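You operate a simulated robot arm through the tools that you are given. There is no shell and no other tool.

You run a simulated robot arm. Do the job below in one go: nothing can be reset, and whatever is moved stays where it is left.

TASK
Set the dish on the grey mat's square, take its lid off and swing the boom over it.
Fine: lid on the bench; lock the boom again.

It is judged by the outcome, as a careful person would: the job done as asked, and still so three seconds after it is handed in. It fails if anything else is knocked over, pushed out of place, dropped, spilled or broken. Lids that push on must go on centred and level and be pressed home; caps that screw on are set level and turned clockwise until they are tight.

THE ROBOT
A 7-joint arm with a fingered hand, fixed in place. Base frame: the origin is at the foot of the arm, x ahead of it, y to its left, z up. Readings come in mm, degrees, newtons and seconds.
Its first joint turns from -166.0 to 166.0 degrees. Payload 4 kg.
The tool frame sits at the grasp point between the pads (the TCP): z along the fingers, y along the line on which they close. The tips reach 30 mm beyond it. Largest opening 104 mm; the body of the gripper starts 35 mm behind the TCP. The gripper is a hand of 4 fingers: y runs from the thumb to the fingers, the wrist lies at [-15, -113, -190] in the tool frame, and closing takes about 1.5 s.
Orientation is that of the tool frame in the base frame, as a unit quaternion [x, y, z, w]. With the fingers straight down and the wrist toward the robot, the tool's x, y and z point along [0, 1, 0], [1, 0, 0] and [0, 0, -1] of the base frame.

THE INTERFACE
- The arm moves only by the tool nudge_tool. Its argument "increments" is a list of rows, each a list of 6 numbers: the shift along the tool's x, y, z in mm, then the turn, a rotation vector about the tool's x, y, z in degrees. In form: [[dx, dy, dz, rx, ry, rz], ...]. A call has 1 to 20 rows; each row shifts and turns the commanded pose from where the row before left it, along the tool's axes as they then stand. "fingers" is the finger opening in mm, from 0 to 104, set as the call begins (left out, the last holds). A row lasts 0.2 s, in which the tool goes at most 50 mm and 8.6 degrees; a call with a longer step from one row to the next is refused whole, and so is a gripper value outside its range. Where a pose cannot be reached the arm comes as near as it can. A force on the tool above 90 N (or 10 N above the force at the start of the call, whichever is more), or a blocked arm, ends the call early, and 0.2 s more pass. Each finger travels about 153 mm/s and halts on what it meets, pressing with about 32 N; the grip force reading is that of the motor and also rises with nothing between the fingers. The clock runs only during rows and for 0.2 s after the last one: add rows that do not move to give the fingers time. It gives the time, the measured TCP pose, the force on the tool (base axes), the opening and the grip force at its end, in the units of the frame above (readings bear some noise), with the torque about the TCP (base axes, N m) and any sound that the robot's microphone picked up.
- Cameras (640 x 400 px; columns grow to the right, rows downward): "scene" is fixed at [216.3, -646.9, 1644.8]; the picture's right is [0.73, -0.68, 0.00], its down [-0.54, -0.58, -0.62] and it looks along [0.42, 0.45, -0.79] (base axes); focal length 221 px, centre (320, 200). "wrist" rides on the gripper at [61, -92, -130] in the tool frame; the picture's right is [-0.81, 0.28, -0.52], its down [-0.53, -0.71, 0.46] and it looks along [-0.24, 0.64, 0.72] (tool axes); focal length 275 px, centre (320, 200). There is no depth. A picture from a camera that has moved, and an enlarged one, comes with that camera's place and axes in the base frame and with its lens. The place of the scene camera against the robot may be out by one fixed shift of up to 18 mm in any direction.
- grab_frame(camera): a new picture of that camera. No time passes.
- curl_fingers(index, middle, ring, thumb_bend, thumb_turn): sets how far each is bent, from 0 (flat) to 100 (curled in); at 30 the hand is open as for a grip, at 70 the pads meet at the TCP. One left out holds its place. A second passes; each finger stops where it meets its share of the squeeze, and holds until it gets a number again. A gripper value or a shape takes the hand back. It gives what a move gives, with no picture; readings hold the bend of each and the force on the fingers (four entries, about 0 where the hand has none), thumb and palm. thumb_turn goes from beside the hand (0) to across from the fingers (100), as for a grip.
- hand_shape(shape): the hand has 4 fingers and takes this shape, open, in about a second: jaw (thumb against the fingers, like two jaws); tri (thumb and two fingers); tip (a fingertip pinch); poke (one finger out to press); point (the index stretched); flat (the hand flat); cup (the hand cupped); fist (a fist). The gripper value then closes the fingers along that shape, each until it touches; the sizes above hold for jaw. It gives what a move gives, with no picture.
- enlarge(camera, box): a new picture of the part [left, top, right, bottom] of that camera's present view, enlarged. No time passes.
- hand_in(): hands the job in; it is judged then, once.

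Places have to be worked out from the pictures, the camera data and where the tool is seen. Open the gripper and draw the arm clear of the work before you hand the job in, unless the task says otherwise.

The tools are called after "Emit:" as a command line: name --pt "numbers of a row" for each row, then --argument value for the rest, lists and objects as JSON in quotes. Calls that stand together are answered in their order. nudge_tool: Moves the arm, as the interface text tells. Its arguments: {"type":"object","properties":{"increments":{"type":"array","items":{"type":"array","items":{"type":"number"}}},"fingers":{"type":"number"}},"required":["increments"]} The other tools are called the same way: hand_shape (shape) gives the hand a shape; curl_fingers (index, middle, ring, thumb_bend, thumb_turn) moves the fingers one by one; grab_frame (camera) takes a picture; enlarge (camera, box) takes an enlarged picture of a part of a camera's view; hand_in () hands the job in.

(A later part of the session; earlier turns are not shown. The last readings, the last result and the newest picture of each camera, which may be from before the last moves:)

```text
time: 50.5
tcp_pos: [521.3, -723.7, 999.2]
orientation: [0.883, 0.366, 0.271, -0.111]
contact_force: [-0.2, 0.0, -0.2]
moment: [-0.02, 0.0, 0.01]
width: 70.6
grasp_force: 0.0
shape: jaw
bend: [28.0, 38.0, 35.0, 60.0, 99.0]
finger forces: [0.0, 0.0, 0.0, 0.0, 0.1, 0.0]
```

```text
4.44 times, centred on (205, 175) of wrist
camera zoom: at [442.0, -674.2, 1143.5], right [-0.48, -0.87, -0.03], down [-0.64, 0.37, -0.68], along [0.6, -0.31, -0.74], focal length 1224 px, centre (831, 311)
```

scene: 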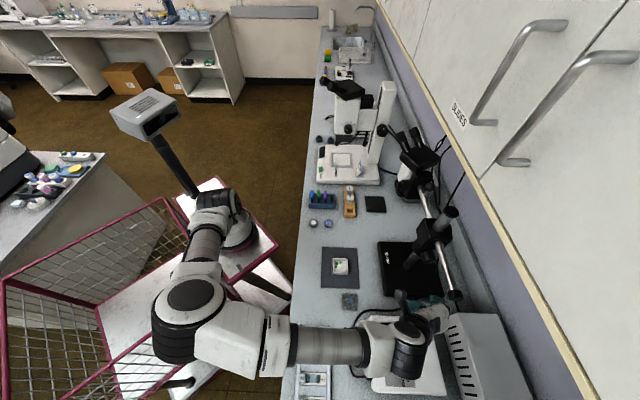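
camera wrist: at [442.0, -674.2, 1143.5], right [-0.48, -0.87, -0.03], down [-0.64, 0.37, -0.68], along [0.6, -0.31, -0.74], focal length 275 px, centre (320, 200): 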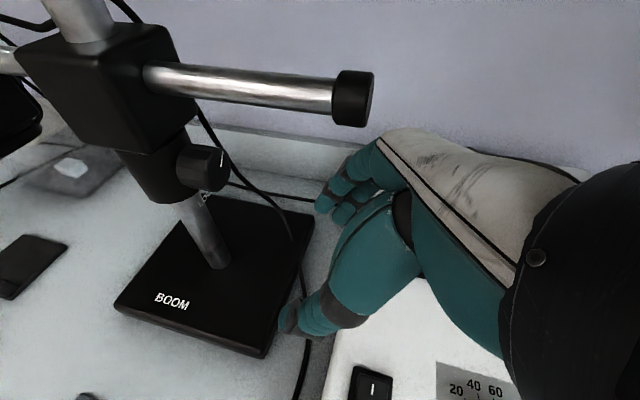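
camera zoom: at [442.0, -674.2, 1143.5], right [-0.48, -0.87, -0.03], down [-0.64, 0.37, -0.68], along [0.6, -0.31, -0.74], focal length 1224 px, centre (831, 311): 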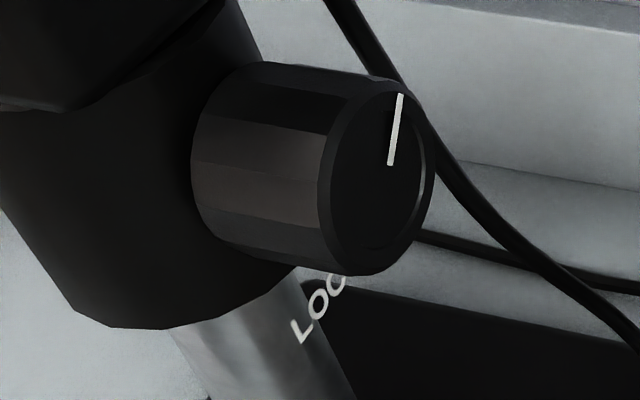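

The index mark points up (about 1 o'clock seen from the tail side), with "LOC…" printed below. I'll finish pitching the hand to horizontal for a more frontal view.

Emit:
nudge_tool --pt "0 0 0 0 8.5 0" --pt "0 0 0 0 8.5 0" --pt "0 0 0 0 8.5 0" --pt "0 0 0 0 8.5 0" --pt "0 0 0 0 8.5 0" --pt "0 0 0 0 8.5 0" --pt "0 0 0 0 5 0" --pt "0 0 0 0 0 0"

Emit:
grab_frame --camera "wrist"

Emit:
grab_frame --camera "scene"

```text
time: 52.3
tcp_pos: [521.3, -723.5, 999.9]
orientation: [0.652, 0.271, 0.654, -0.271]
contact_force: [0.5, 0.2, 0.1]
moment: [0.0, 0.04, 0.0]
width: 70.4
grasp_force: 0.0
shape: jaw
bend: [28.0, 38.0, 35.0, 60.0, 99.0]
finger forces: [0.0, 0.1, 0.1, 0.0, 0.1, 0.0]
```

```text
taken
camera wrist: at [365.5, -750.9, 1062.5], right [-0.17, -0.56, -0.81], down [-0.18, 0.83, -0.53], along [0.97, 0.06, -0.24], focal length 275 px, centre (320, 200)
```

wrist: 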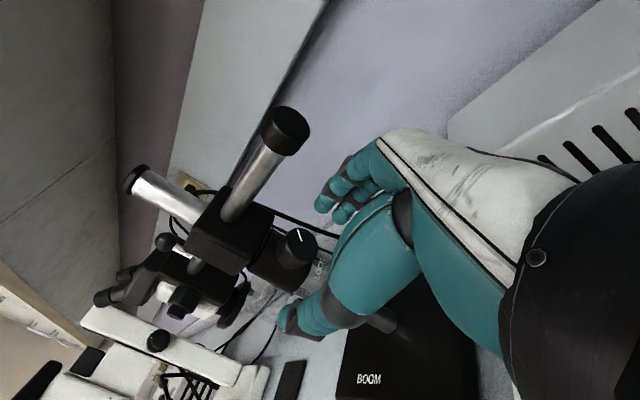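

```text
taken
```

scene: 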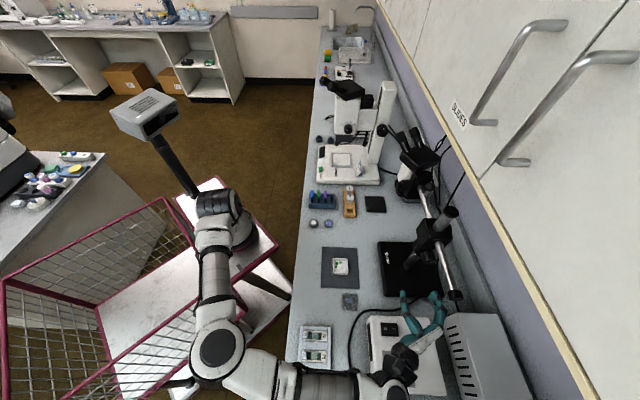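

Now a near-frontal view (image left is up in the base). Enlarging the knob and label.

Emit:
enlarge --camera "wrist" --box '[230, 190, 350, 310]'

Emit:
enlarge --camera "wrist" --box '[270, 215, 340, 285]'

Emit:
enlarge --camera "wrist" --box '[80, 150, 300, 370]'

```text
3.33 times, centred on (290, 250) of wrist
camera zoom: at [365.5, -750.9, 1062.5], right [-0.17, -0.56, -0.81], down [-0.18, 0.83, -0.53], along [0.97, 0.06, -0.24], focal length 918 px, centre (420, 33)
```

zoom: 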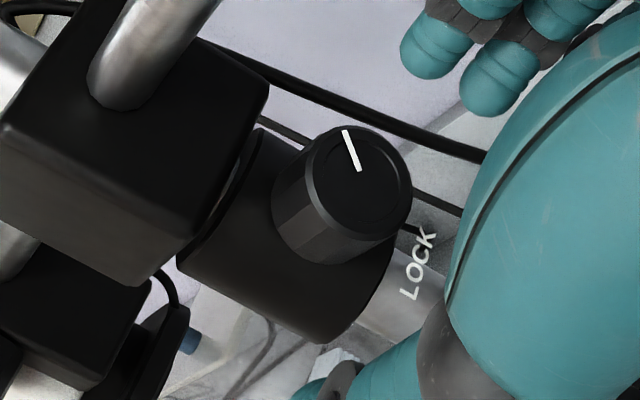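

```text
5.71 times, centred on (305, 250) of wrist
camera zoom: at [365.5, -750.9, 1062.5], right [-0.17, -0.56, -0.81], down [-0.18, 0.83, -0.53], along [0.97, 0.06, -0.24], focal length 1573 px, centre (406, -86)
```

zoom: 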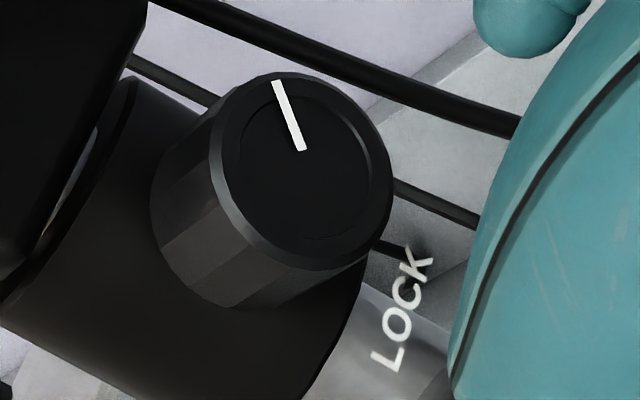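

```text
1.82 times, centred on (190, 260) of wrist
camera zoom: at [365.5, -750.9, 1062.5], right [-0.17, -0.56, -0.81], down [-0.18, 0.83, -0.53], along [0.97, 0.06, -0.24], focal length 500 px, centre (556, 91)
```

zoom: 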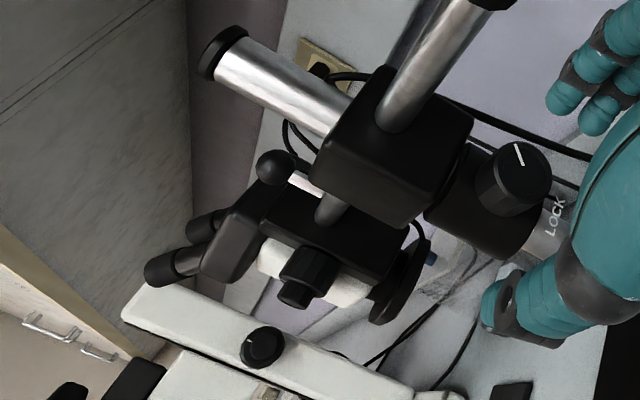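

The knob's end-face centre triangulates to (653.5, −680.5, 981); its axis is along (0.7, 0.7, 0) and it is ~37 mm in diameter. "LOCK" is just a caption below it, so I'll loosen counter-clockwise. I'll take the tri pinch, line up with the knob axis in front of it and pre-turn +40° to have stroke available.

Emit:
hand_shape --shape "tri"

Emit:
nudge_tool --pt "-9.6 31.6 0 0 0 0" --pt "-9.6 31.6 0 0 0 0" --pt "0 0 0 0 0 8" --pt "0 0 0 0 0 8" --pt "0 0 0 0 0 8" --pt "0 0 0 0 0 8" --pt "0 0 0 0 0 8" --pt "0 0 0 0 0 0" --fingers 66

Emit:
grab_frame --camera "wrist"

Emit:
grab_frame --camera "scene"

```text
time: 53.2
tcp_pos: [520.7, -723.7, 1000.0]
orientation: [0.653, 0.27, 0.653, -0.271]
contact_force: [0.0, 0.3, 1.0]
moment: [0.01, 0.03, 0.02]
width: 103.9
grasp_force: 0.1
shape: tri
bend: [30.0, 30.0, 99.0, 30.0, 98.0]
finger forces: [0.0, 0.1, 0.0, 0.1, 0.0, 0.0]
```

```text
time: 55.0
tcp_pos: [566.2, -767.9, 980.2]
orientation: [0.706, 0.03, 0.521, -0.478]
contact_force: [-0.8, 0.5, 0.5]
moment: [0.0, 0.01, 0.01]
width: 66.1
grasp_force: 0.0
shape: tri
bend: [73.0, 39.0, 99.0, 62.0, 100.0]
finger forces: [0.0, 0.0, 0.0, 0.0, 0.0, 0.0]
```

```text
taken
camera wrist: at [453.5, -838.2, 1087.5], right [-0.59, -0.15, -0.8], down [-0.31, 0.95, 0.05], along [0.75, 0.27, -0.6], focal length 275 px, centre (320, 200)
```

wrist: 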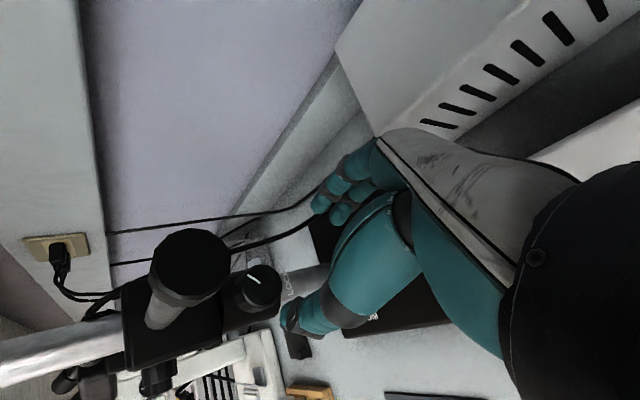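

```text
taken
```

scene: 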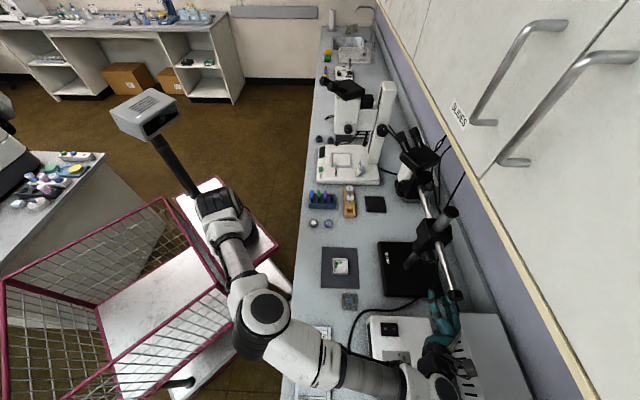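

Aligned on the knob axis. At +40° the rod's tail would pass too near the wrist camera, so I'll reduce to +20° and check the aim with an enlarged view before moving in.

Emit:
nudge_tool --pt "0 0 0 0 0 -7" --pt "0 0 0 0 0 -7" --pt "0 0 0 0 0 -6" --pt "0 0 0 0 0 0"

Emit:
grab_frame --camera "wrist"

Emit:
enlarge --camera "wrist" --box '[220, 220, 340, 330]'

```text
time: 56.0
tcp_pos: [566.2, -768.7, 981.0]
orientation: [0.69, 0.154, 0.597, -0.379]
contact_force: [0.5, -0.5, 0.0]
moment: [0.02, 0.0, -0.01]
width: 66.5
grasp_force: 0.0
shape: tri
bend: [73.0, 39.0, 99.0, 62.0, 100.0]
finger forces: [0.0, 0.0, 0.1, 0.0, 0.0, 0.1]
```

```text
taken
camera wrist: at [429.7, -814.1, 1070.4], right [-0.38, -0.35, -0.86], down [-0.28, 0.92, -0.26], along [0.88, 0.14, -0.45], focal length 275 px, centre (320, 200)
```

wrist: 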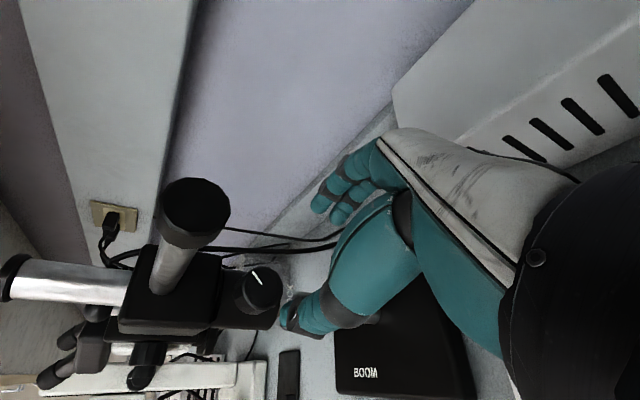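

```text
3.64 times, centred on (280, 275) of wrist
camera zoom: at [429.7, -814.1, 1070.4], right [-0.38, -0.35, -0.86], down [-0.28, 0.92, -0.26], along [0.88, 0.14, -0.45], focal length 1001 px, centre (466, -73)
```

zoom: 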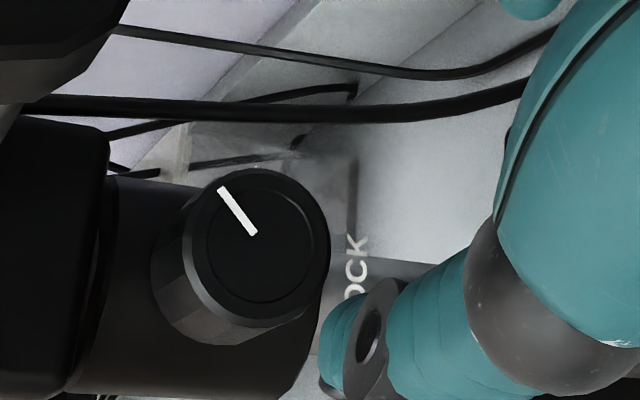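

Aim is within ~3 mm; I'll correct and move in along the axis, pausing before the knob.

Emit:
nudge_tool --pt "-1 3 20 0 0 0" --pt "0 0 25 0 0 0" --pt "0 0 25 0 0 0" --pt "0 0 10 0 0 0" --pt "0 0 0 0 0 0"

Emit:
grab_frame --camera "wrist"

Emit:
enlarge --camera "scene" --box '[400, 190, 490, 320]'

```text
time: 57.2
tcp_pos: [624.5, -712.7, 979.8]
orientation: [0.69, 0.153, 0.597, -0.38]
contact_force: [-0.1, 0.2, -0.5]
moment: [0.04, 0.0, 0.0]
width: 66.4
grasp_force: 0.1
shape: tri
bend: [73.0, 39.0, 99.0, 62.0, 100.0]
finger forces: [0.1, 0.0, 0.1, 0.0, 0.1, 0.0]
```

```text
taken
camera wrist: at [488.2, -758.4, 1069.6], right [-0.38, -0.35, -0.86], down [-0.28, 0.92, -0.26], along [0.88, 0.14, -0.45], focal length 275 px, centre (320, 200)
```

wrist: 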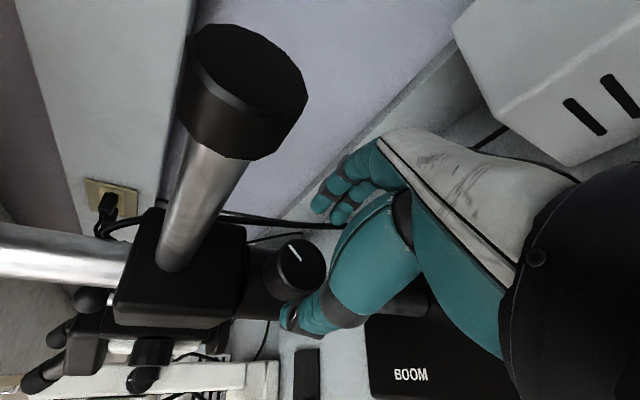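

```text
3.08 times, centred on (445, 255) of scene
camera zoom: at [216.3, -646.9, 1644.8], right [0.73, -0.68, 0.0], down [-0.54, -0.58, -0.62], along [0.42, 0.45, -0.79], focal length 680 px, centre (-65, 31)
```

zoom: 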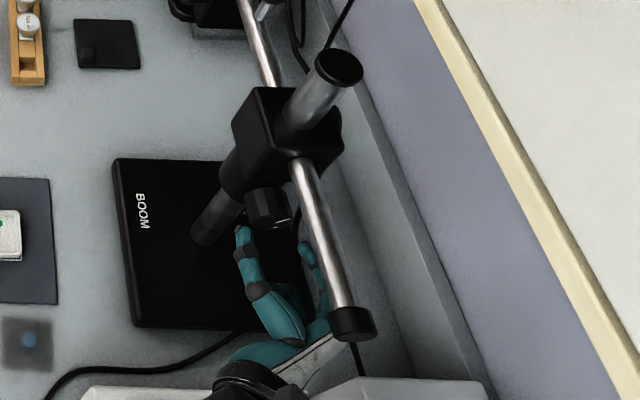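

Nicely aligned between thumb and fingers. One enlarged check, then the final approach.

Emit:
enlarge --camera "wrist" --box '[230, 140, 400, 350]'

```text
1.90 times, centred on (315, 245) of wrist
camera zoom: at [488.2, -758.4, 1069.6], right [-0.38, -0.35, -0.86], down [-0.28, 0.92, -0.26], along [0.88, 0.14, -0.45], focal length 524 px, centre (330, 114)
```

zoom: 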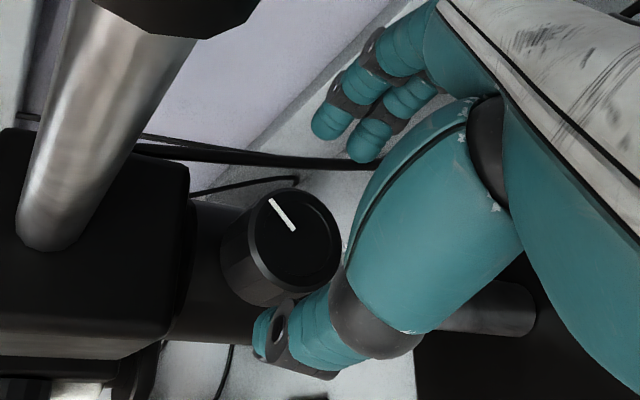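

Knob is centred to within 1.5 mm. Moving the last 38 mm so the fingers straddle it, then closing.

Emit:
nudge_tool --pt "0 0 13 0 0 0" --pt "0 0 13 0 0 0" --pt "0 0 12 0 0 0" --pt "0 0 0 0 0 0"

Emit:
enlarge --camera "wrist" --box '[230, 140, 400, 350]'

Emit:
enlarge --camera "scene" --box '[410, 210, 470, 290]'

```text
time: 58.2
tcp_pos: [650.8, -685.1, 980.4]
orientation: [0.691, 0.154, 0.596, -0.38]
contact_force: [-0.1, -0.4, 0.2]
moment: [0.0, -0.01, 0.02]
width: 66.5
grasp_force: 0.1
shape: tri
bend: [73.0, 39.0, 99.0, 62.0, 100.0]
finger forces: [0.1, 0.1, 0.0, 0.0, 0.1, 0.0]
```

```text
1.90 times, centred on (315, 245) of wrist
camera zoom: at [514.5, -731.9, 1070.0], right [-0.38, -0.35, -0.86], down [-0.28, 0.92, -0.26], along [0.88, 0.14, -0.45], focal length 524 px, centre (330, 114)
```

zoom: 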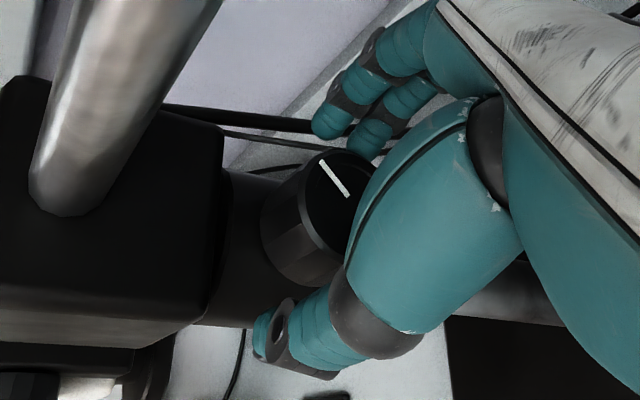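

```text
5.00 times, centred on (440, 250) of scene
camera zoom: at [216.3, -646.9, 1644.8], right [0.73, -0.68, 0.0], down [-0.54, -0.58, -0.62], along [0.42, 0.45, -0.79], focal length 1104 px, centre (-280, -50)
```

zoom: 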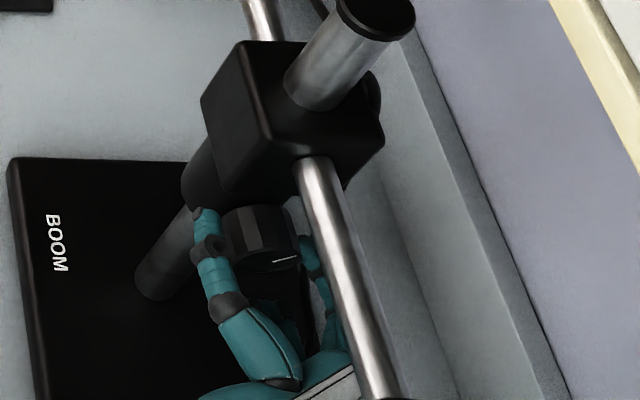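

Thumb and fingers straddle the knob. Closing on it.

Emit:
nudge_tool --pt "0 0 0 0 0 0" --pt "0 0 0 0 0 0" --pt "0 0 0 0 0 0" --pt "0 0 0 0 0 0" --pt "0 0 0 0 0 0" --pt "0 0 0 0 0 0" --fingers 20

Emit:
enlarge --camera "wrist" --box '[230, 140, 400, 350]'

Emit:
enlarge --camera "scene" --box '[410, 210, 470, 290]'

```text
time: 59.6
tcp_pos: [651.4, -686.2, 978.9]
orientation: [0.69, 0.152, 0.597, -0.379]
contact_force: [1.7, 1.0, 2.9]
moment: [-0.02, -0.05, -0.06]
width: 33.9
grasp_force: 31.9
shape: tri
bend: [74.0, 52.0, 100.0, 74.0, 100.0]
finger forces: [13.8, 14.3, 0.0, 0.0, 28.4, 0.1]
```

```text
1.90 times, centred on (315, 245) of wrist
camera zoom: at [514.6, -731.9, 1070.1], right [-0.38, -0.35, -0.86], down [-0.28, 0.92, -0.26], along [0.88, 0.14, -0.45], focal length 524 px, centre (330, 114)
```

zoom: 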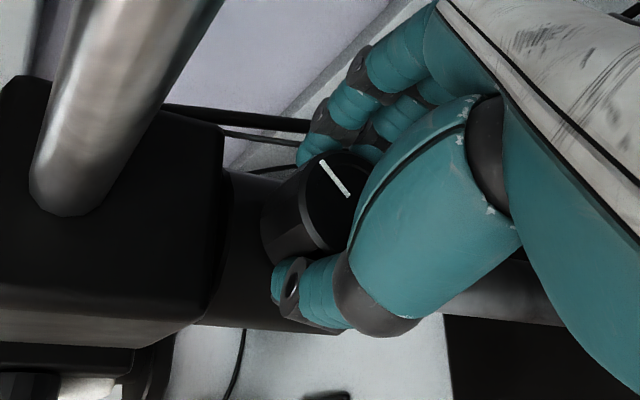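

```text
5.00 times, centred on (440, 250) of scene
camera zoom: at [216.3, -646.9, 1644.8], right [0.73, -0.68, 0.0], down [-0.54, -0.58, -0.62], along [0.42, 0.45, -0.79], focal length 1104 px, centre (-280, -50)
```

zoom: 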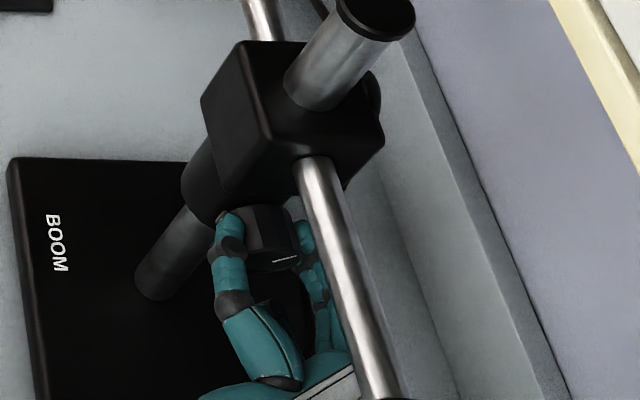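

Solid grip on the knob. I'll turn it counter-clockwise (rz negative), 15° first, and watch the torque and the mark.

Emit:
nudge_tool --pt "0 0 0 0 0 -5" --pt "0 0 0 0 0 -5" --pt "0 0 0 0 0 -5" --pt "0 0 0 0 0 0"

Emit:
enlarge --camera "wrist" --box '[230, 140, 400, 350]'

Emit:
enlarge --camera "scene" --box '[410, 210, 470, 290]'

```text
time: 60.6
tcp_pos: [651.0, -684.9, 979.3]
orientation: [0.664, 0.243, 0.641, -0.298]
contact_force: [1.0, 5.6, 1.3]
moment: [0.04, 0.01, 0.11]
width: 33.6
grasp_force: 31.8
shape: tri
bend: [74.0, 52.0, 100.0, 74.0, 100.0]
finger forces: [13.4, 13.9, 0.0, 0.0, 30.8, 0.0]
```

```text
1.90 times, centred on (315, 245) of wrist
camera zoom: at [499.7, -717.2, 1049.5], right [-0.22, -0.51, -0.83], down [-0.21, 0.86, -0.47], along [0.95, 0.07, -0.3], focal length 524 px, centre (330, 114)
```

zoom: 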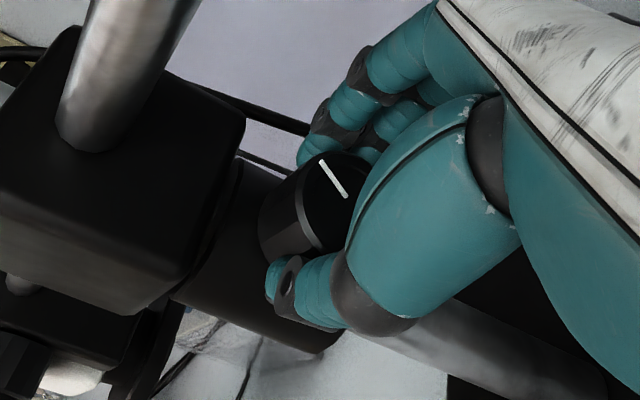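

```text
5.00 times, centred on (440, 250) of scene
camera zoom: at [216.3, -646.9, 1644.8], right [0.73, -0.68, 0.0], down [-0.54, -0.58, -0.62], along [0.42, 0.45, -0.79], focal length 1104 px, centre (-280, -50)
```

zoom: 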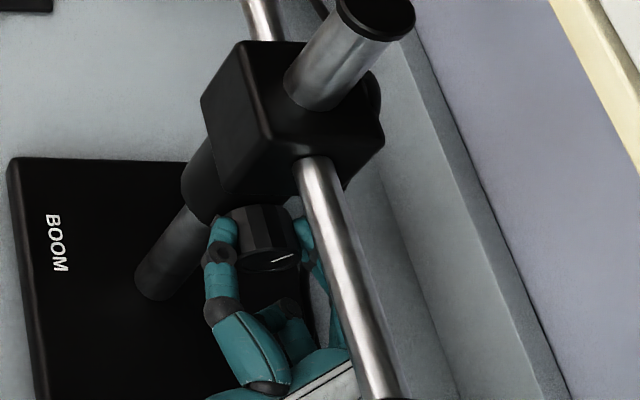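

The knob turns freely with the hand (mark fixed relative to the fingers). Continuing counter-clockwise another 35°.

Emit:
nudge_tool --pt "0 0 0 0 0 -6" --pt "0 0 0 0 0 -6" --pt "0 0 0 0 0 -6" --pt "0 0 0 0 0 -6" --pt "0 0 0 0 0 -6" --pt "0 0 0 0 0 -5" --pt "0 0 0 0 0 0"

Emit:
enlarge --camera "wrist" --box '[230, 140, 400, 350]'

Emit:
grab_frame --camera "scene"

```text
time: 62.2
tcp_pos: [651.5, -685.4, 979.7]
orientation: [0.561, 0.431, 0.701, -0.091]
contact_force: [-3.2, 8.3, -2.7]
moment: [-0.05, 0.09, 0.24]
width: 33.0
grasp_force: 32.1
shape: tri
bend: [74.0, 54.0, 100.0, 74.0, 98.0]
finger forces: [13.3, 12.7, 0.0, 0.0, 33.6, 0.0]
```

```text
1.90 times, centred on (315, 245) of wrist
camera zoom: at [483.0, -700.6, 986.7], right [0.09, -0.82, -0.56], down [0.07, 0.57, -0.82], along [0.99, 0.03, 0.11], focal length 524 px, centre (330, 114)
```

zoom: 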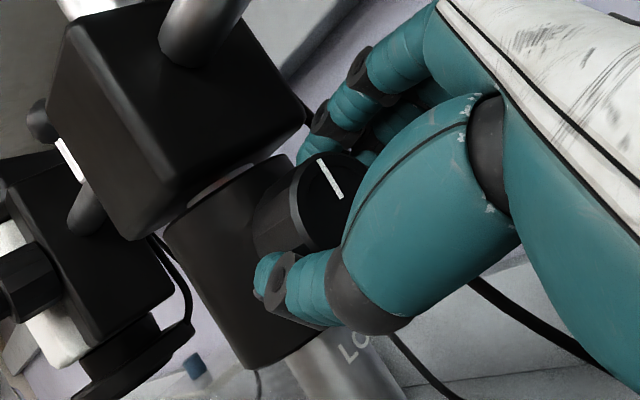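

```text
taken
```

scene: 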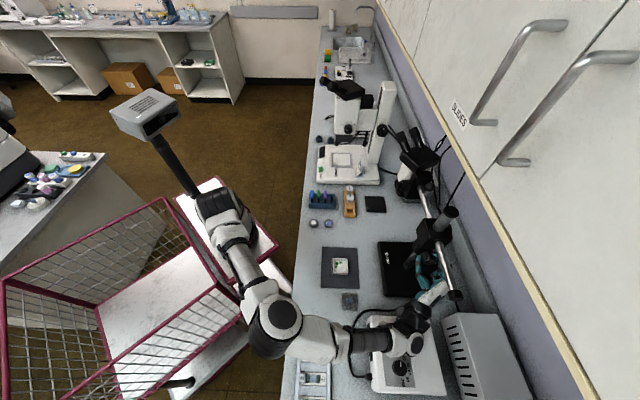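

The knob has turned ~50° with little resistance. I'll open, wind back +50° and take a second stroke to loosen it clearly.

Emit:
nudge_tool --pt "0 0 0 0 0 0" --pt "0 0 0 0 0 0" --pt "0 0 0 0 0 0" --pt "0 0 0 0 0 7" --pt "0 0 0 0 0 7" --pt "0 0 0 0 0 7" --pt "0 0 0 0 0 7" --pt "0 0 0 0 0 7" --pt "0 0 0 0 0 8" --pt "0 0 0 0 0 8" --pt "0 0 0 0 0 0" --fingers 64

Emit:
enlarge --camera "wrist" --box '[230, 140, 400, 350]'

Emit:
enlarge --camera "scene" --box '[410, 210, 470, 290]'

```text
time: 64.6
tcp_pos: [651.4, -685.7, 980.8]
orientation: [0.692, 0.146, 0.593, -0.386]
contact_force: [0.1, -0.5, -0.1]
moment: [-0.01, -0.04, -0.01]
width: 63.4
grasp_force: 0.1
shape: tri
bend: [73.0, 40.0, 99.0, 64.0, 100.0]
finger forces: [0.0, 0.0, 0.0, 0.0, 0.1, 0.0]
```

```text
1.90 times, centred on (315, 245) of wrist
camera zoom: at [515.4, -732.7, 1070.6], right [-0.39, -0.34, -0.86], down [-0.28, 0.93, -0.24], along [0.88, 0.15, -0.46], focal length 524 px, centre (330, 114)
```

zoom: 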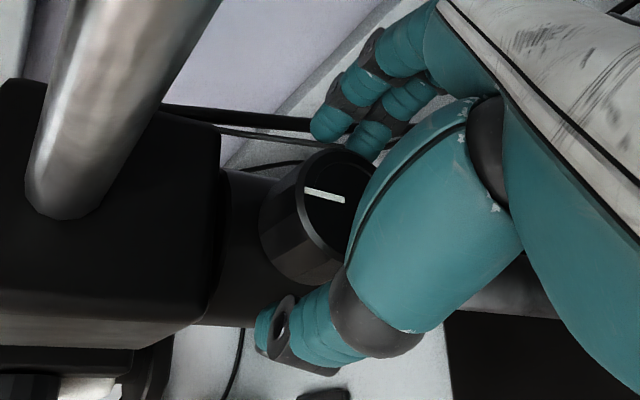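

```text
5.00 times, centred on (440, 250) of scene
camera zoom: at [216.3, -646.9, 1644.8], right [0.73, -0.68, 0.0], down [-0.54, -0.58, -0.62], along [0.42, 0.45, -0.79], focal length 1104 px, centre (-280, -50)
```

zoom: 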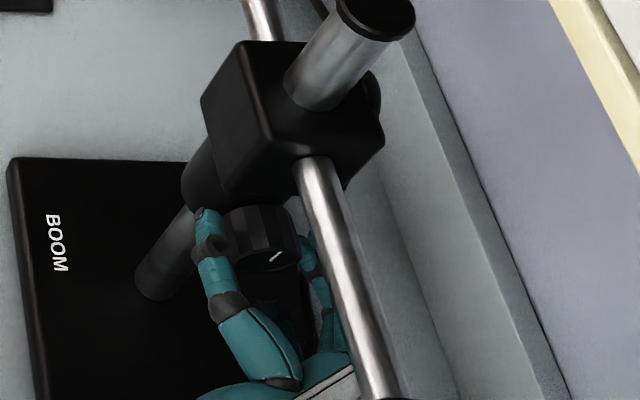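

The mark has moved from ~1:40 to 12 o'clock. Regripping for a second counter-clockwise stroke.

Emit:
nudge_tool --pt "0 0 0 0 0 0" --pt "0 0 0 0 0 0" --pt "0 0 0 0 0 0" --pt "0 0 0 0 0 0" --pt "0 0 0 0 0 0" --pt "0 0 0 0 0 -6" --pt "0 0 0 0 0 -6" --pt "0 0 0 0 0 -6" --pt "0 0 0 0 0 -6" --pt "0 0 0 0 0 -6" --pt "0 0 0 0 0 -6" --pt "0 0 0 0 0 -6" --pt "0 0 0 0 0 -6" --pt "0 0 0 0 0 0" --fingers 20

Emit:
enlarge --camera "wrist" --box '[230, 140, 400, 350]'

Emit:
enlarge --camera "scene" --box '[370, 110, 500, 310]'

```text
time: 67.6
tcp_pos: [649.6, -684.4, 978.8]
orientation: [0.572, 0.416, 0.698, -0.11]
contact_force: [-3.0, 7.5, -5.7]
moment: [-0.08, 0.12, 0.25]
width: 33.1
grasp_force: 32.1
shape: tri
bend: [74.0, 53.0, 100.0, 73.0, 100.0]
finger forces: [12.3, 13.9, 0.0, 0.1, 35.2, 0.0]
```

```text
1.90 times, centred on (315, 245) of wrist
camera zoom: at [482.9, -700.3, 992.5], right [0.07, -0.8, -0.6], down [0.04, 0.6, -0.8], along [1.0, 0.03, 0.08], focal length 524 px, centre (330, 114)
```

zoom: 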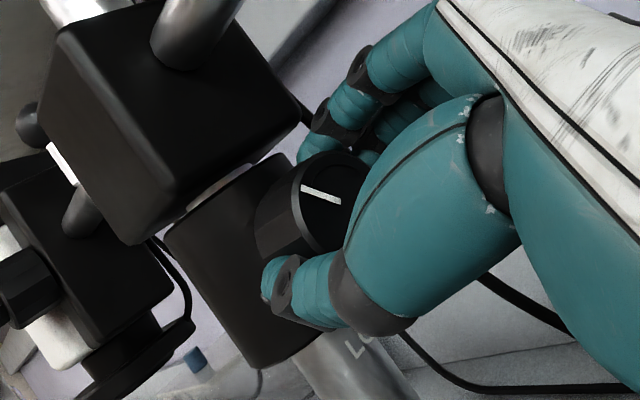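

```text
2.00 times, centred on (435, 210) of scene
camera zoom: at [216.3, -646.9, 1644.8], right [0.73, -0.68, 0.0], down [-0.54, -0.58, -0.62], along [0.42, 0.45, -0.79], focal length 442 px, centre (90, 180)
```

zoom: 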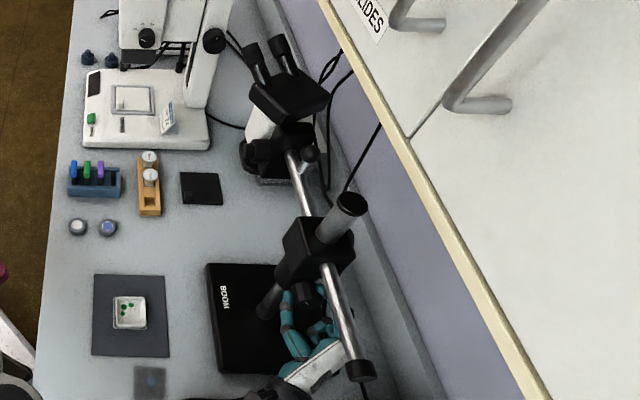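

About 95° loosened in total and the boom hasn't sagged. I'll release the knob, back straight out along its axis, and level the hand.

Emit:
nudge_tool --pt "0 0 0 0 0 0" --pt "0 0 0 0 0 0" --pt "0 0 0 0 0 0" --pt "0 0 -10 0 0 0" --pt "0 0 -25 0 0 0" --pt "0 0 -30 0 0 0" --pt "0 0 -30 0 0 0" --pt "0 0 -30 0 0 0" --pt "0 0 0 0 0 7" --pt "0 0 0 0 0 7" --pt "0 0 0 0 0 7" --pt "0 0 0 0 0 6" --pt "0 -30 0 0 0 0" --pt "0 -40 0 0 0 0" --pt "0 0 0 0 0 0" --fingers 70

Emit:
grab_frame --camera "wrist"

Emit:
grab_frame --camera "scene"

```text
time: 70.8
tcp_pos: [515.6, -724.4, 976.3]
orientation: [0.654, 0.271, 0.653, -0.271]
contact_force: [0.0, 0.3, 0.0]
moment: [0.02, -0.01, -0.04]
width: 69.8
grasp_force: 0.1
shape: tri
bend: [73.0, 38.0, 99.0, 60.0, 100.0]
finger forces: [0.0, 0.0, 0.0, 0.0, 0.1, 0.0]
```

```text
taken
camera wrist: at [360.3, -750.4, 1037.6], right [-0.17, -0.56, -0.81], down [-0.18, 0.83, -0.53], along [0.97, 0.06, -0.24], focal length 275 px, centre (320, 200)
```

wrist: 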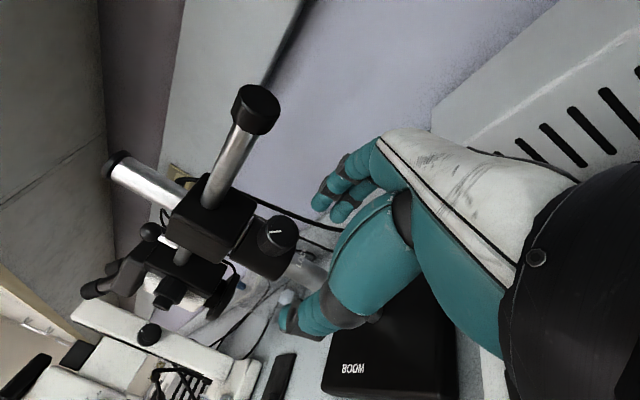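

```text
taken
```

scene: 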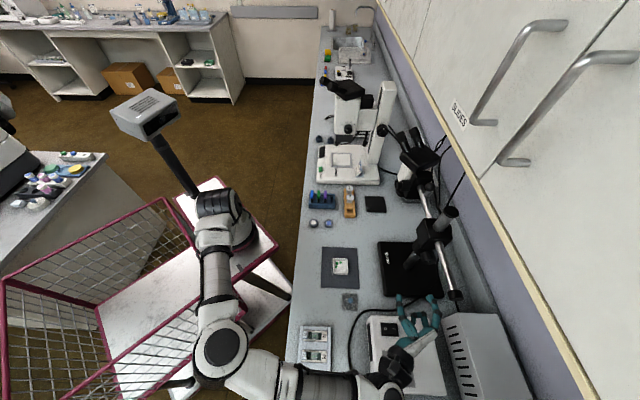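

Clear of the knob. Checking the mark's new angle and the microscope head's shape.

Emit:
enlarge --camera "wrist" --box '[220, 190, 330, 290]'

Emit:
enlarge --camera "scene" --box '[370, 110, 470, 230]'

Emit:
enlarge --camera "wrist" --box '[60, 200, 280, 350]'

```text
4.00 times, centred on (275, 240) of wrist
camera zoom: at [360.3, -750.4, 1037.6], right [-0.17, -0.56, -0.81], down [-0.18, 0.83, -0.53], along [0.97, 0.06, -0.24], focal length 1101 px, centre (500, 40)
```

zoom: 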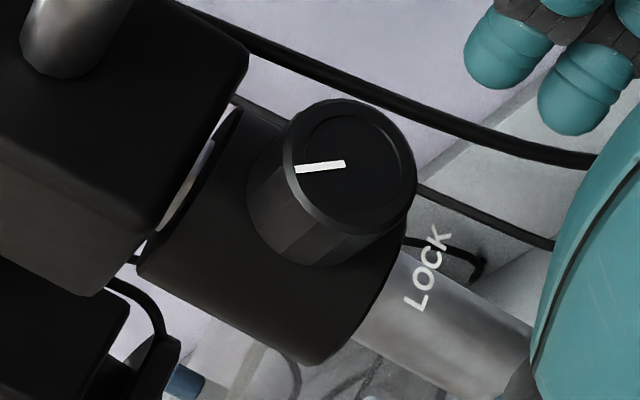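

```text
3.33 times, centred on (420, 170) of scene
camera zoom: at [216.3, -646.9, 1644.8], right [0.73, -0.68, 0.0], down [-0.54, -0.58, -0.62], along [0.42, 0.45, -0.79], focal length 736 px, centre (-13, 300)
```

zoom: 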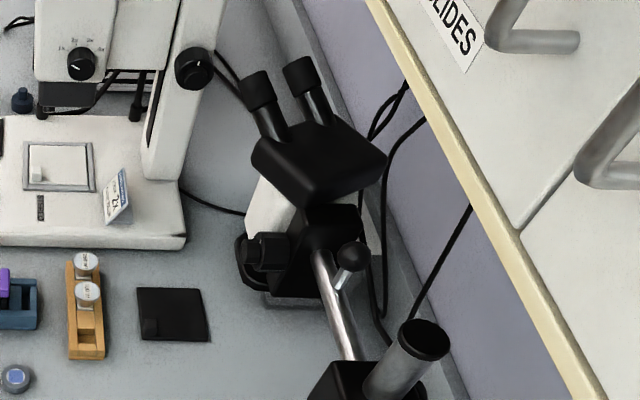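

```text
2.67 times, centred on (170, 275) of wrist
camera zoom: at [360.3, -750.4, 1037.6], right [-0.17, -0.56, -0.81], down [-0.18, 0.83, -0.53], along [0.97, 0.06, -0.24], focal length 734 px, centre (720, 0)
```

zoom: 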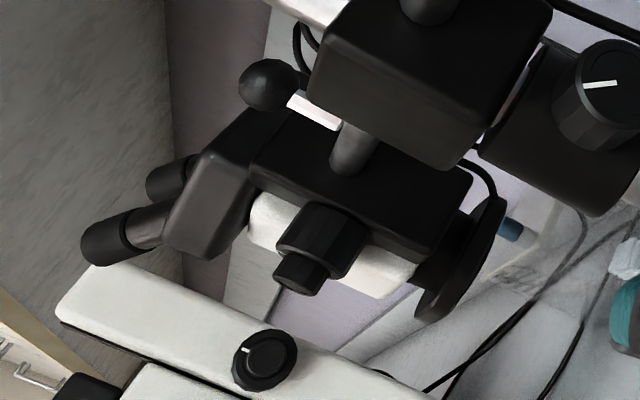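

The mark now stands at ~10:30 (turned ~95° CCW). There is a ball handle on the boom at about (790, −544, 1120), ~136 mm from the post, evidently for swinging. I'll back off, return the hand to pointing down, and then tilt it for an approach to that ball.

Emit:
nudge_tool --pt "30 -25 0 0 0 0" --pt "30 -25 0 0 0 0" --pt "30 -25 0 0 0 0" --pt "30 -25 0 0 0 0" --pt "0 0 0 0 -8.5 0" --pt "0 0 0 0 -8.5 0" --pt "0 0 0 0 -8.5 0" --pt "0 0 0 0 -8.5 0" --pt "0 0 0 0 -8.5 0" --pt "0 0 0 0 -8.5 0" --pt "0 0 0 0 -8.5 0" --pt "0 0 0 0 -8.5 0" --pt "0 0 0 0 -8.5 0" --pt "0 0 0 0 -8.5 0" --pt "0 0 0 0 -5 0" --pt "0 0 0 0 0 0"

Emit:
grab_frame --camera "scene"

Emit:
grab_frame --camera "wrist"

```text
time: 74.2
tcp_pos: [441.9, -653.0, 1096.8]
orientation: [0.924, 0.383, 0.0, 0.0]
contact_force: [-0.6, -0.5, -0.1]
moment: [0.03, 0.02, -0.02]
width: 69.8
grasp_force: 0.1
shape: tri
bend: [73.0, 38.0, 99.0, 60.0, 100.0]
finger forces: [0.1, 0.2, 0.1, 0.1, 0.1, 0.0]
```

```text
taken
```

scene: 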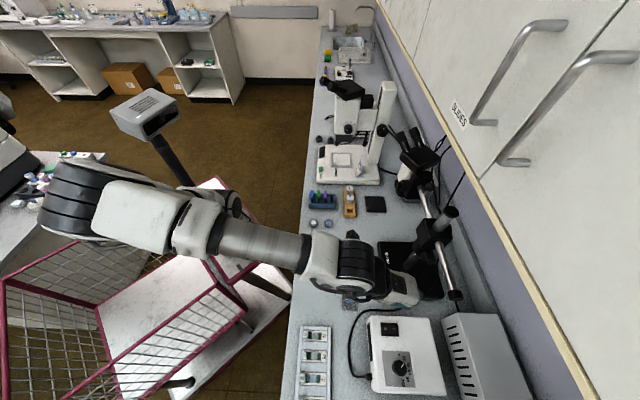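

```text
taken
camera wrist: at [422.3, -545.1, 1229.6], right [-0.38, -0.77, 0.52], down [-0.88, 0.13, -0.45], along [0.28, -0.63, -0.72], focal length 275 px, centre (320, 200)
```

wrist: 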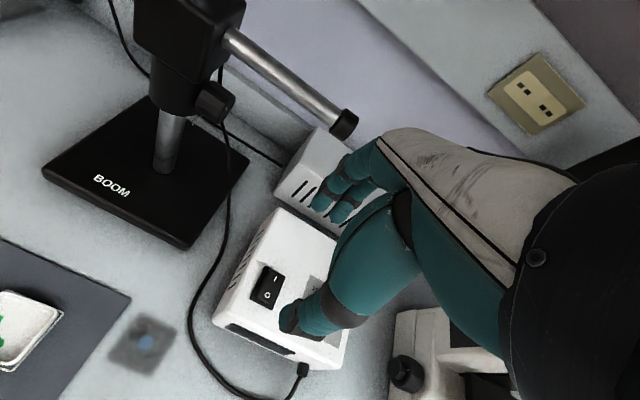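

Hand is pointing down again. I'll go over the mat side at z ≈ 1220 to (560, −460) and tilt the hand 40° outward for reaching the ball handle.

Emit:
nudge_tool --pt "36.7 -8.8 -20.5 0 0 0" --pt "36.7 -8.8 -20.5 0 0 0" --pt "36.7 -8.8 -20.5 0 0 0" --pt "36.7 -8.8 -20.5 0 0 0" --pt "36.7 -8.8 -20.5 0 0 0" --pt "36.7 -8.8 -20.5 0 0 0" --pt "0 0 0 -8 0 0" --pt "0 0 0 -8 0 0" --pt "0 0 0 -8 0 0" --pt "0 0 0 -8 0 0" --pt "0 0 0 -8 0 0" --pt "0 0 0 0 0 0" --fingers 70

Emit:
grab_frame --camera "scene"

Emit:
grab_frame --camera "wrist"

```text
time: 76.8
tcp_pos: [560.7, -461.6, 1221.7]
orientation: [0.868, 0.36, 0.131, 0.316]
contact_force: [-0.4, -0.2, 0.2]
moment: [0.02, 0.01, -0.01]
width: 69.7
grasp_force: 0.1
shape: tri
bend: [73.0, 38.0, 99.0, 60.0, 100.0]
finger forces: [0.0, 0.0, 0.0, 0.0, 0.0, 0.0]
```

```text
taken
```

scene: 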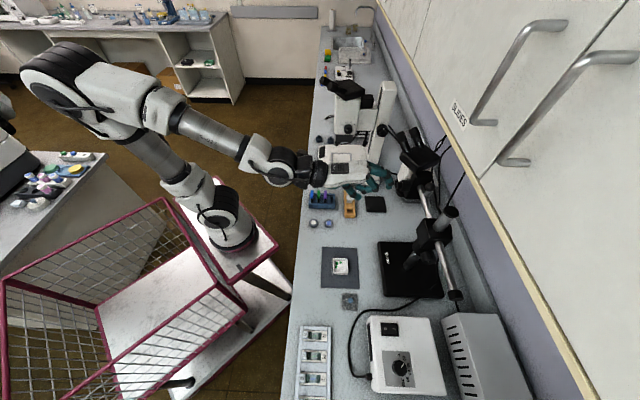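

```text
taken
camera wrist: at [496.4, -309.3, 1264.2], right [-0.66, -0.49, 0.57], down [-0.56, -0.2, -0.81], along [0.51, -0.85, -0.14], focal length 275 px, centre (320, 200)
```

wrist: 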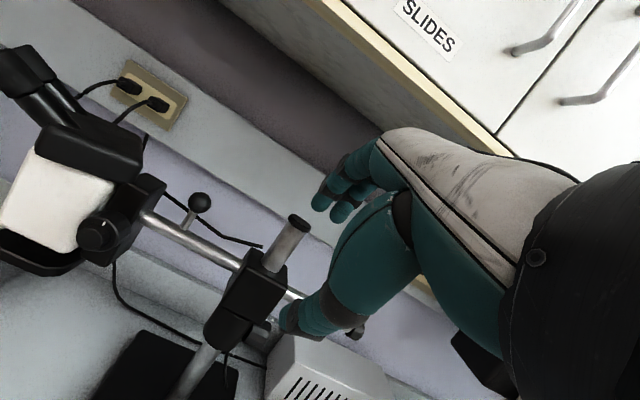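

Excellent view of the boom: ball handle on a short stem on the rod, confirmed at (790, −545, 1118). Enlarging it.

Emit:
enlarge --camera "wrist" --box '[130, 160, 330, 340]'

Emit:
enlarge --camera "wrist" --box '[0, 40, 230, 290]'

```text
2.22 times, centred on (230, 250) of wrist
camera zoom: at [496.4, -309.3, 1264.2], right [-0.66, -0.49, 0.57], down [-0.56, -0.2, -0.81], along [0.51, -0.85, -0.14], focal length 612 px, centre (520, 89)
```

zoom: 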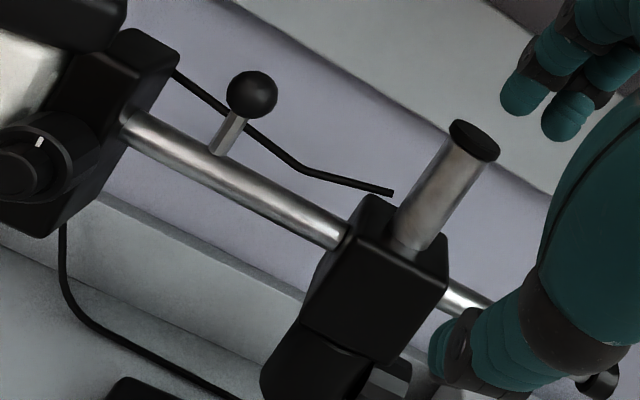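

```text
1.60 times, centred on (115, 165) of wrist
camera zoom: at [496.4, -309.3, 1264.2], right [-0.66, -0.49, 0.57], down [-0.56, -0.2, -0.81], along [0.51, -0.85, -0.14], focal length 440 px, centre (648, 256)
```

zoom: 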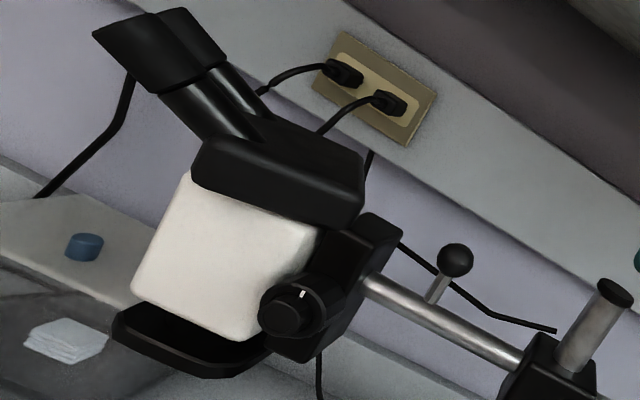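

Ball is ~30 mm across, with the rod 50 mm below it. A 40° tilt would put the thumb into the stem, so I'll reduce the tilt to 15° and move to a pre-grasp point above the ball.

Emit:
nudge_tool --pt "0 0 0 8.3 0 0" --pt "0 0 0 8.3 0 0" --pt "0 0 0 8.4 0 0" --pt "17.2 31.4 13.2 0 0 0" --pt "17.2 31.4 13.2 0 0 0" --pt "17.2 31.4 13.2 0 0 0" --pt "17.2 31.4 13.2 0 0 0" --pt "17.2 31.4 13.2 0 0 0" --pt "17.2 31.4 13.2 0 0 0" --pt "0 0 0 0 0 0" --fingers 66

Emit:
grab_frame --camera "wrist"

Emit:
grab_frame --camera "scene"

```text
time: 79.0
tcp_pos: [778.2, -530.3, 1194.3]
orientation: [0.916, 0.379, 0.049, 0.121]
contact_force: [0.3, -0.9, 0.2]
moment: [0.01, 0.03, -0.01]
width: 66.0
grasp_force: 0.0
shape: tri
bend: [73.0, 39.0, 99.0, 62.0, 100.0]
finger forces: [0.0, 0.0, 0.0, 0.0, 0.0, 0.1]
```

```text
taken
camera wrist: at [735.8, -401.0, 1296.9], right [-0.48, -0.67, 0.57], down [-0.78, 0.03, -0.62], along [0.4, -0.74, -0.53], focal length 275 px, centre (320, 200)
```

wrist: 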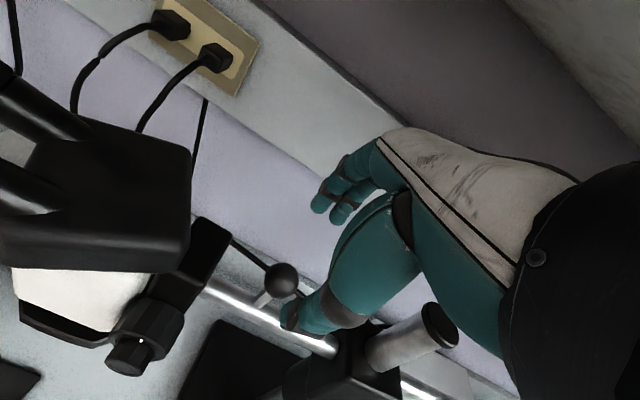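

```text
taken
```

scene: 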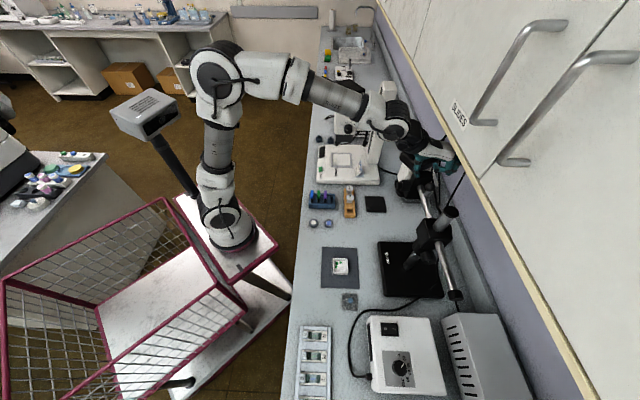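

Reached; the ball is at about (−2, −2.6, 78) in the tool frame, consistent with the earlier fix. Descending along the tool axis to straddle it.

Emit:
nudge_tool --pt "-2 -2.6 20 0 0 0" --pt "0 0 25 0 0 0" --pt "0 0 0 0 0 0" --fingers 66

Emit:
grab_frame --camera "wrist"

Emit:
enlarge --camera "wrist" --box '[200, 150, 400, 350]'

```text
time: 79.8
tcp_pos: [782.3, -539.2, 1149.5]
orientation: [0.916, 0.38, 0.05, 0.12]
contact_force: [-0.3, -0.4, -0.2]
moment: [0.01, -0.02, 0.01]
width: 66.3
grasp_force: 0.0
shape: tri
bend: [73.0, 39.0, 99.0, 62.0, 100.0]
finger forces: [0.0, 0.0, 0.0, 0.0, 0.0, 0.0]
```

```text
taken
camera wrist: at [741.4, -408.4, 1253.4], right [-0.48, -0.67, 0.57], down [-0.78, 0.03, -0.62], along [0.4, -0.75, -0.53], focal length 275 px, centre (320, 200)
```

wrist: 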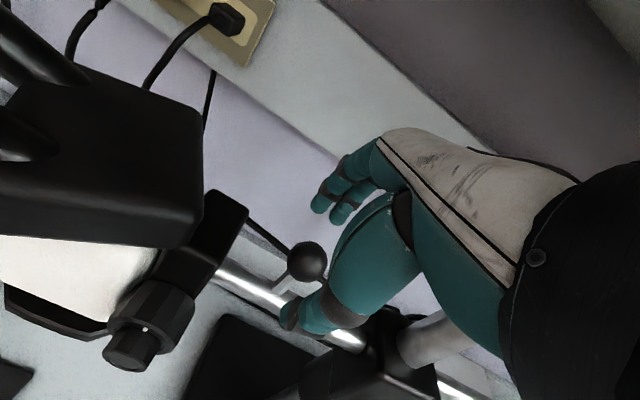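

```text
2.00 times, centred on (300, 250) of wrist
camera zoom: at [741.4, -408.4, 1253.4], right [-0.48, -0.67, 0.57], down [-0.78, 0.03, -0.62], along [0.4, -0.75, -0.53], focal length 551 px, centre (360, 100)
```

zoom: 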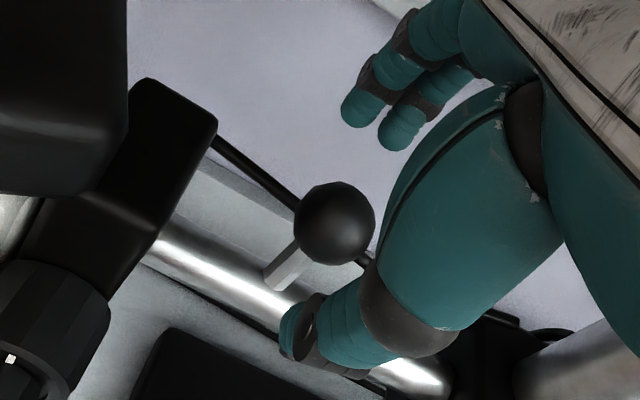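

The ball is centred between thumb and fingers. I'll lower 24 mm more and close to a loose cage around it.

Emit:
nudge_tool --pt "-0.5 -1.5 12 0 0 0" --pt "0 0 12 0 0 0" --pt "0 0 0 0 0 0"

Emit:
nudge_tool --pt "0 0 0 0 0 0" --pt "0 0 0 0 0 0" --pt "0 0 0 0 0 0" --pt "0 0 0 0 0 0" --fingers 32

Emit:
enlarge --camera "wrist" --box '[200, 150, 400, 350]'

Emit:
enlarge --camera "scene" --box '[370, 100, 490, 290]'

```text
time: 80.6
tcp_pos: [785.6, -542.4, 1126.4]
orientation: [0.916, 0.379, 0.05, 0.121]
contact_force: [0.5, -0.1, 0.3]
moment: [-0.02, 0.01, -0.02]
width: 66.2
grasp_force: 0.1
shape: tri
bend: [73.0, 39.0, 99.0, 62.0, 100.0]
finger forces: [0.1, 0.0, 0.0, 0.0, 0.0, 0.0]
```

```text
time: 81.6
tcp_pos: [785.1, -542.4, 1126.5]
orientation: [0.916, 0.379, 0.049, 0.121]
contact_force: [-0.6, 0.0, 0.1]
moment: [0.01, 0.01, -0.01]
width: 32.4
grasp_force: 0.1
shape: tri
bend: [74.0, 53.0, 99.0, 74.0, 100.0]
finger forces: [0.1, 0.0, 0.1, 0.0, 0.1, 0.0]
```

```text
2.00 times, centred on (300, 250) of wrist
camera zoom: at [743.7, -412.6, 1230.0], right [-0.48, -0.67, 0.57], down [-0.78, 0.03, -0.62], along [0.4, -0.74, -0.53], focal length 551 px, centre (360, 100)
```

zoom: 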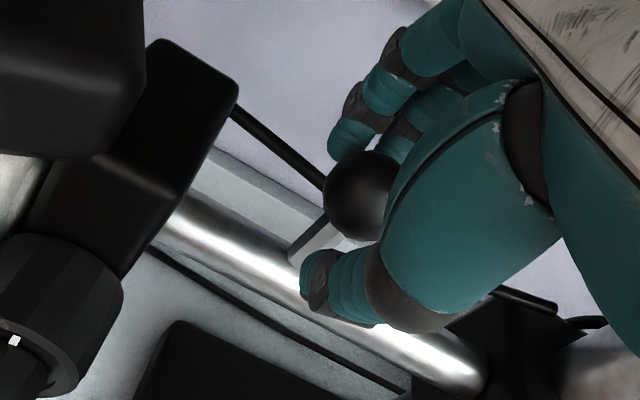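

```text
2.11 times, centred on (430, 195) of scene
camera zoom: at [216.3, -646.9, 1644.8], right [0.73, -0.68, 0.0], down [-0.54, -0.58, -0.62], along [0.42, 0.45, -0.79], focal length 465 px, centre (88, 210)
```

zoom: 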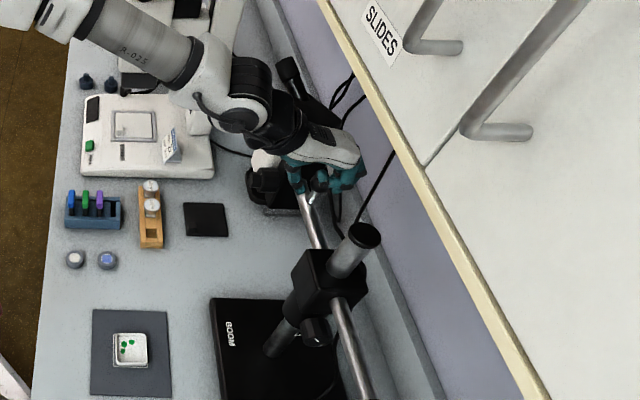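

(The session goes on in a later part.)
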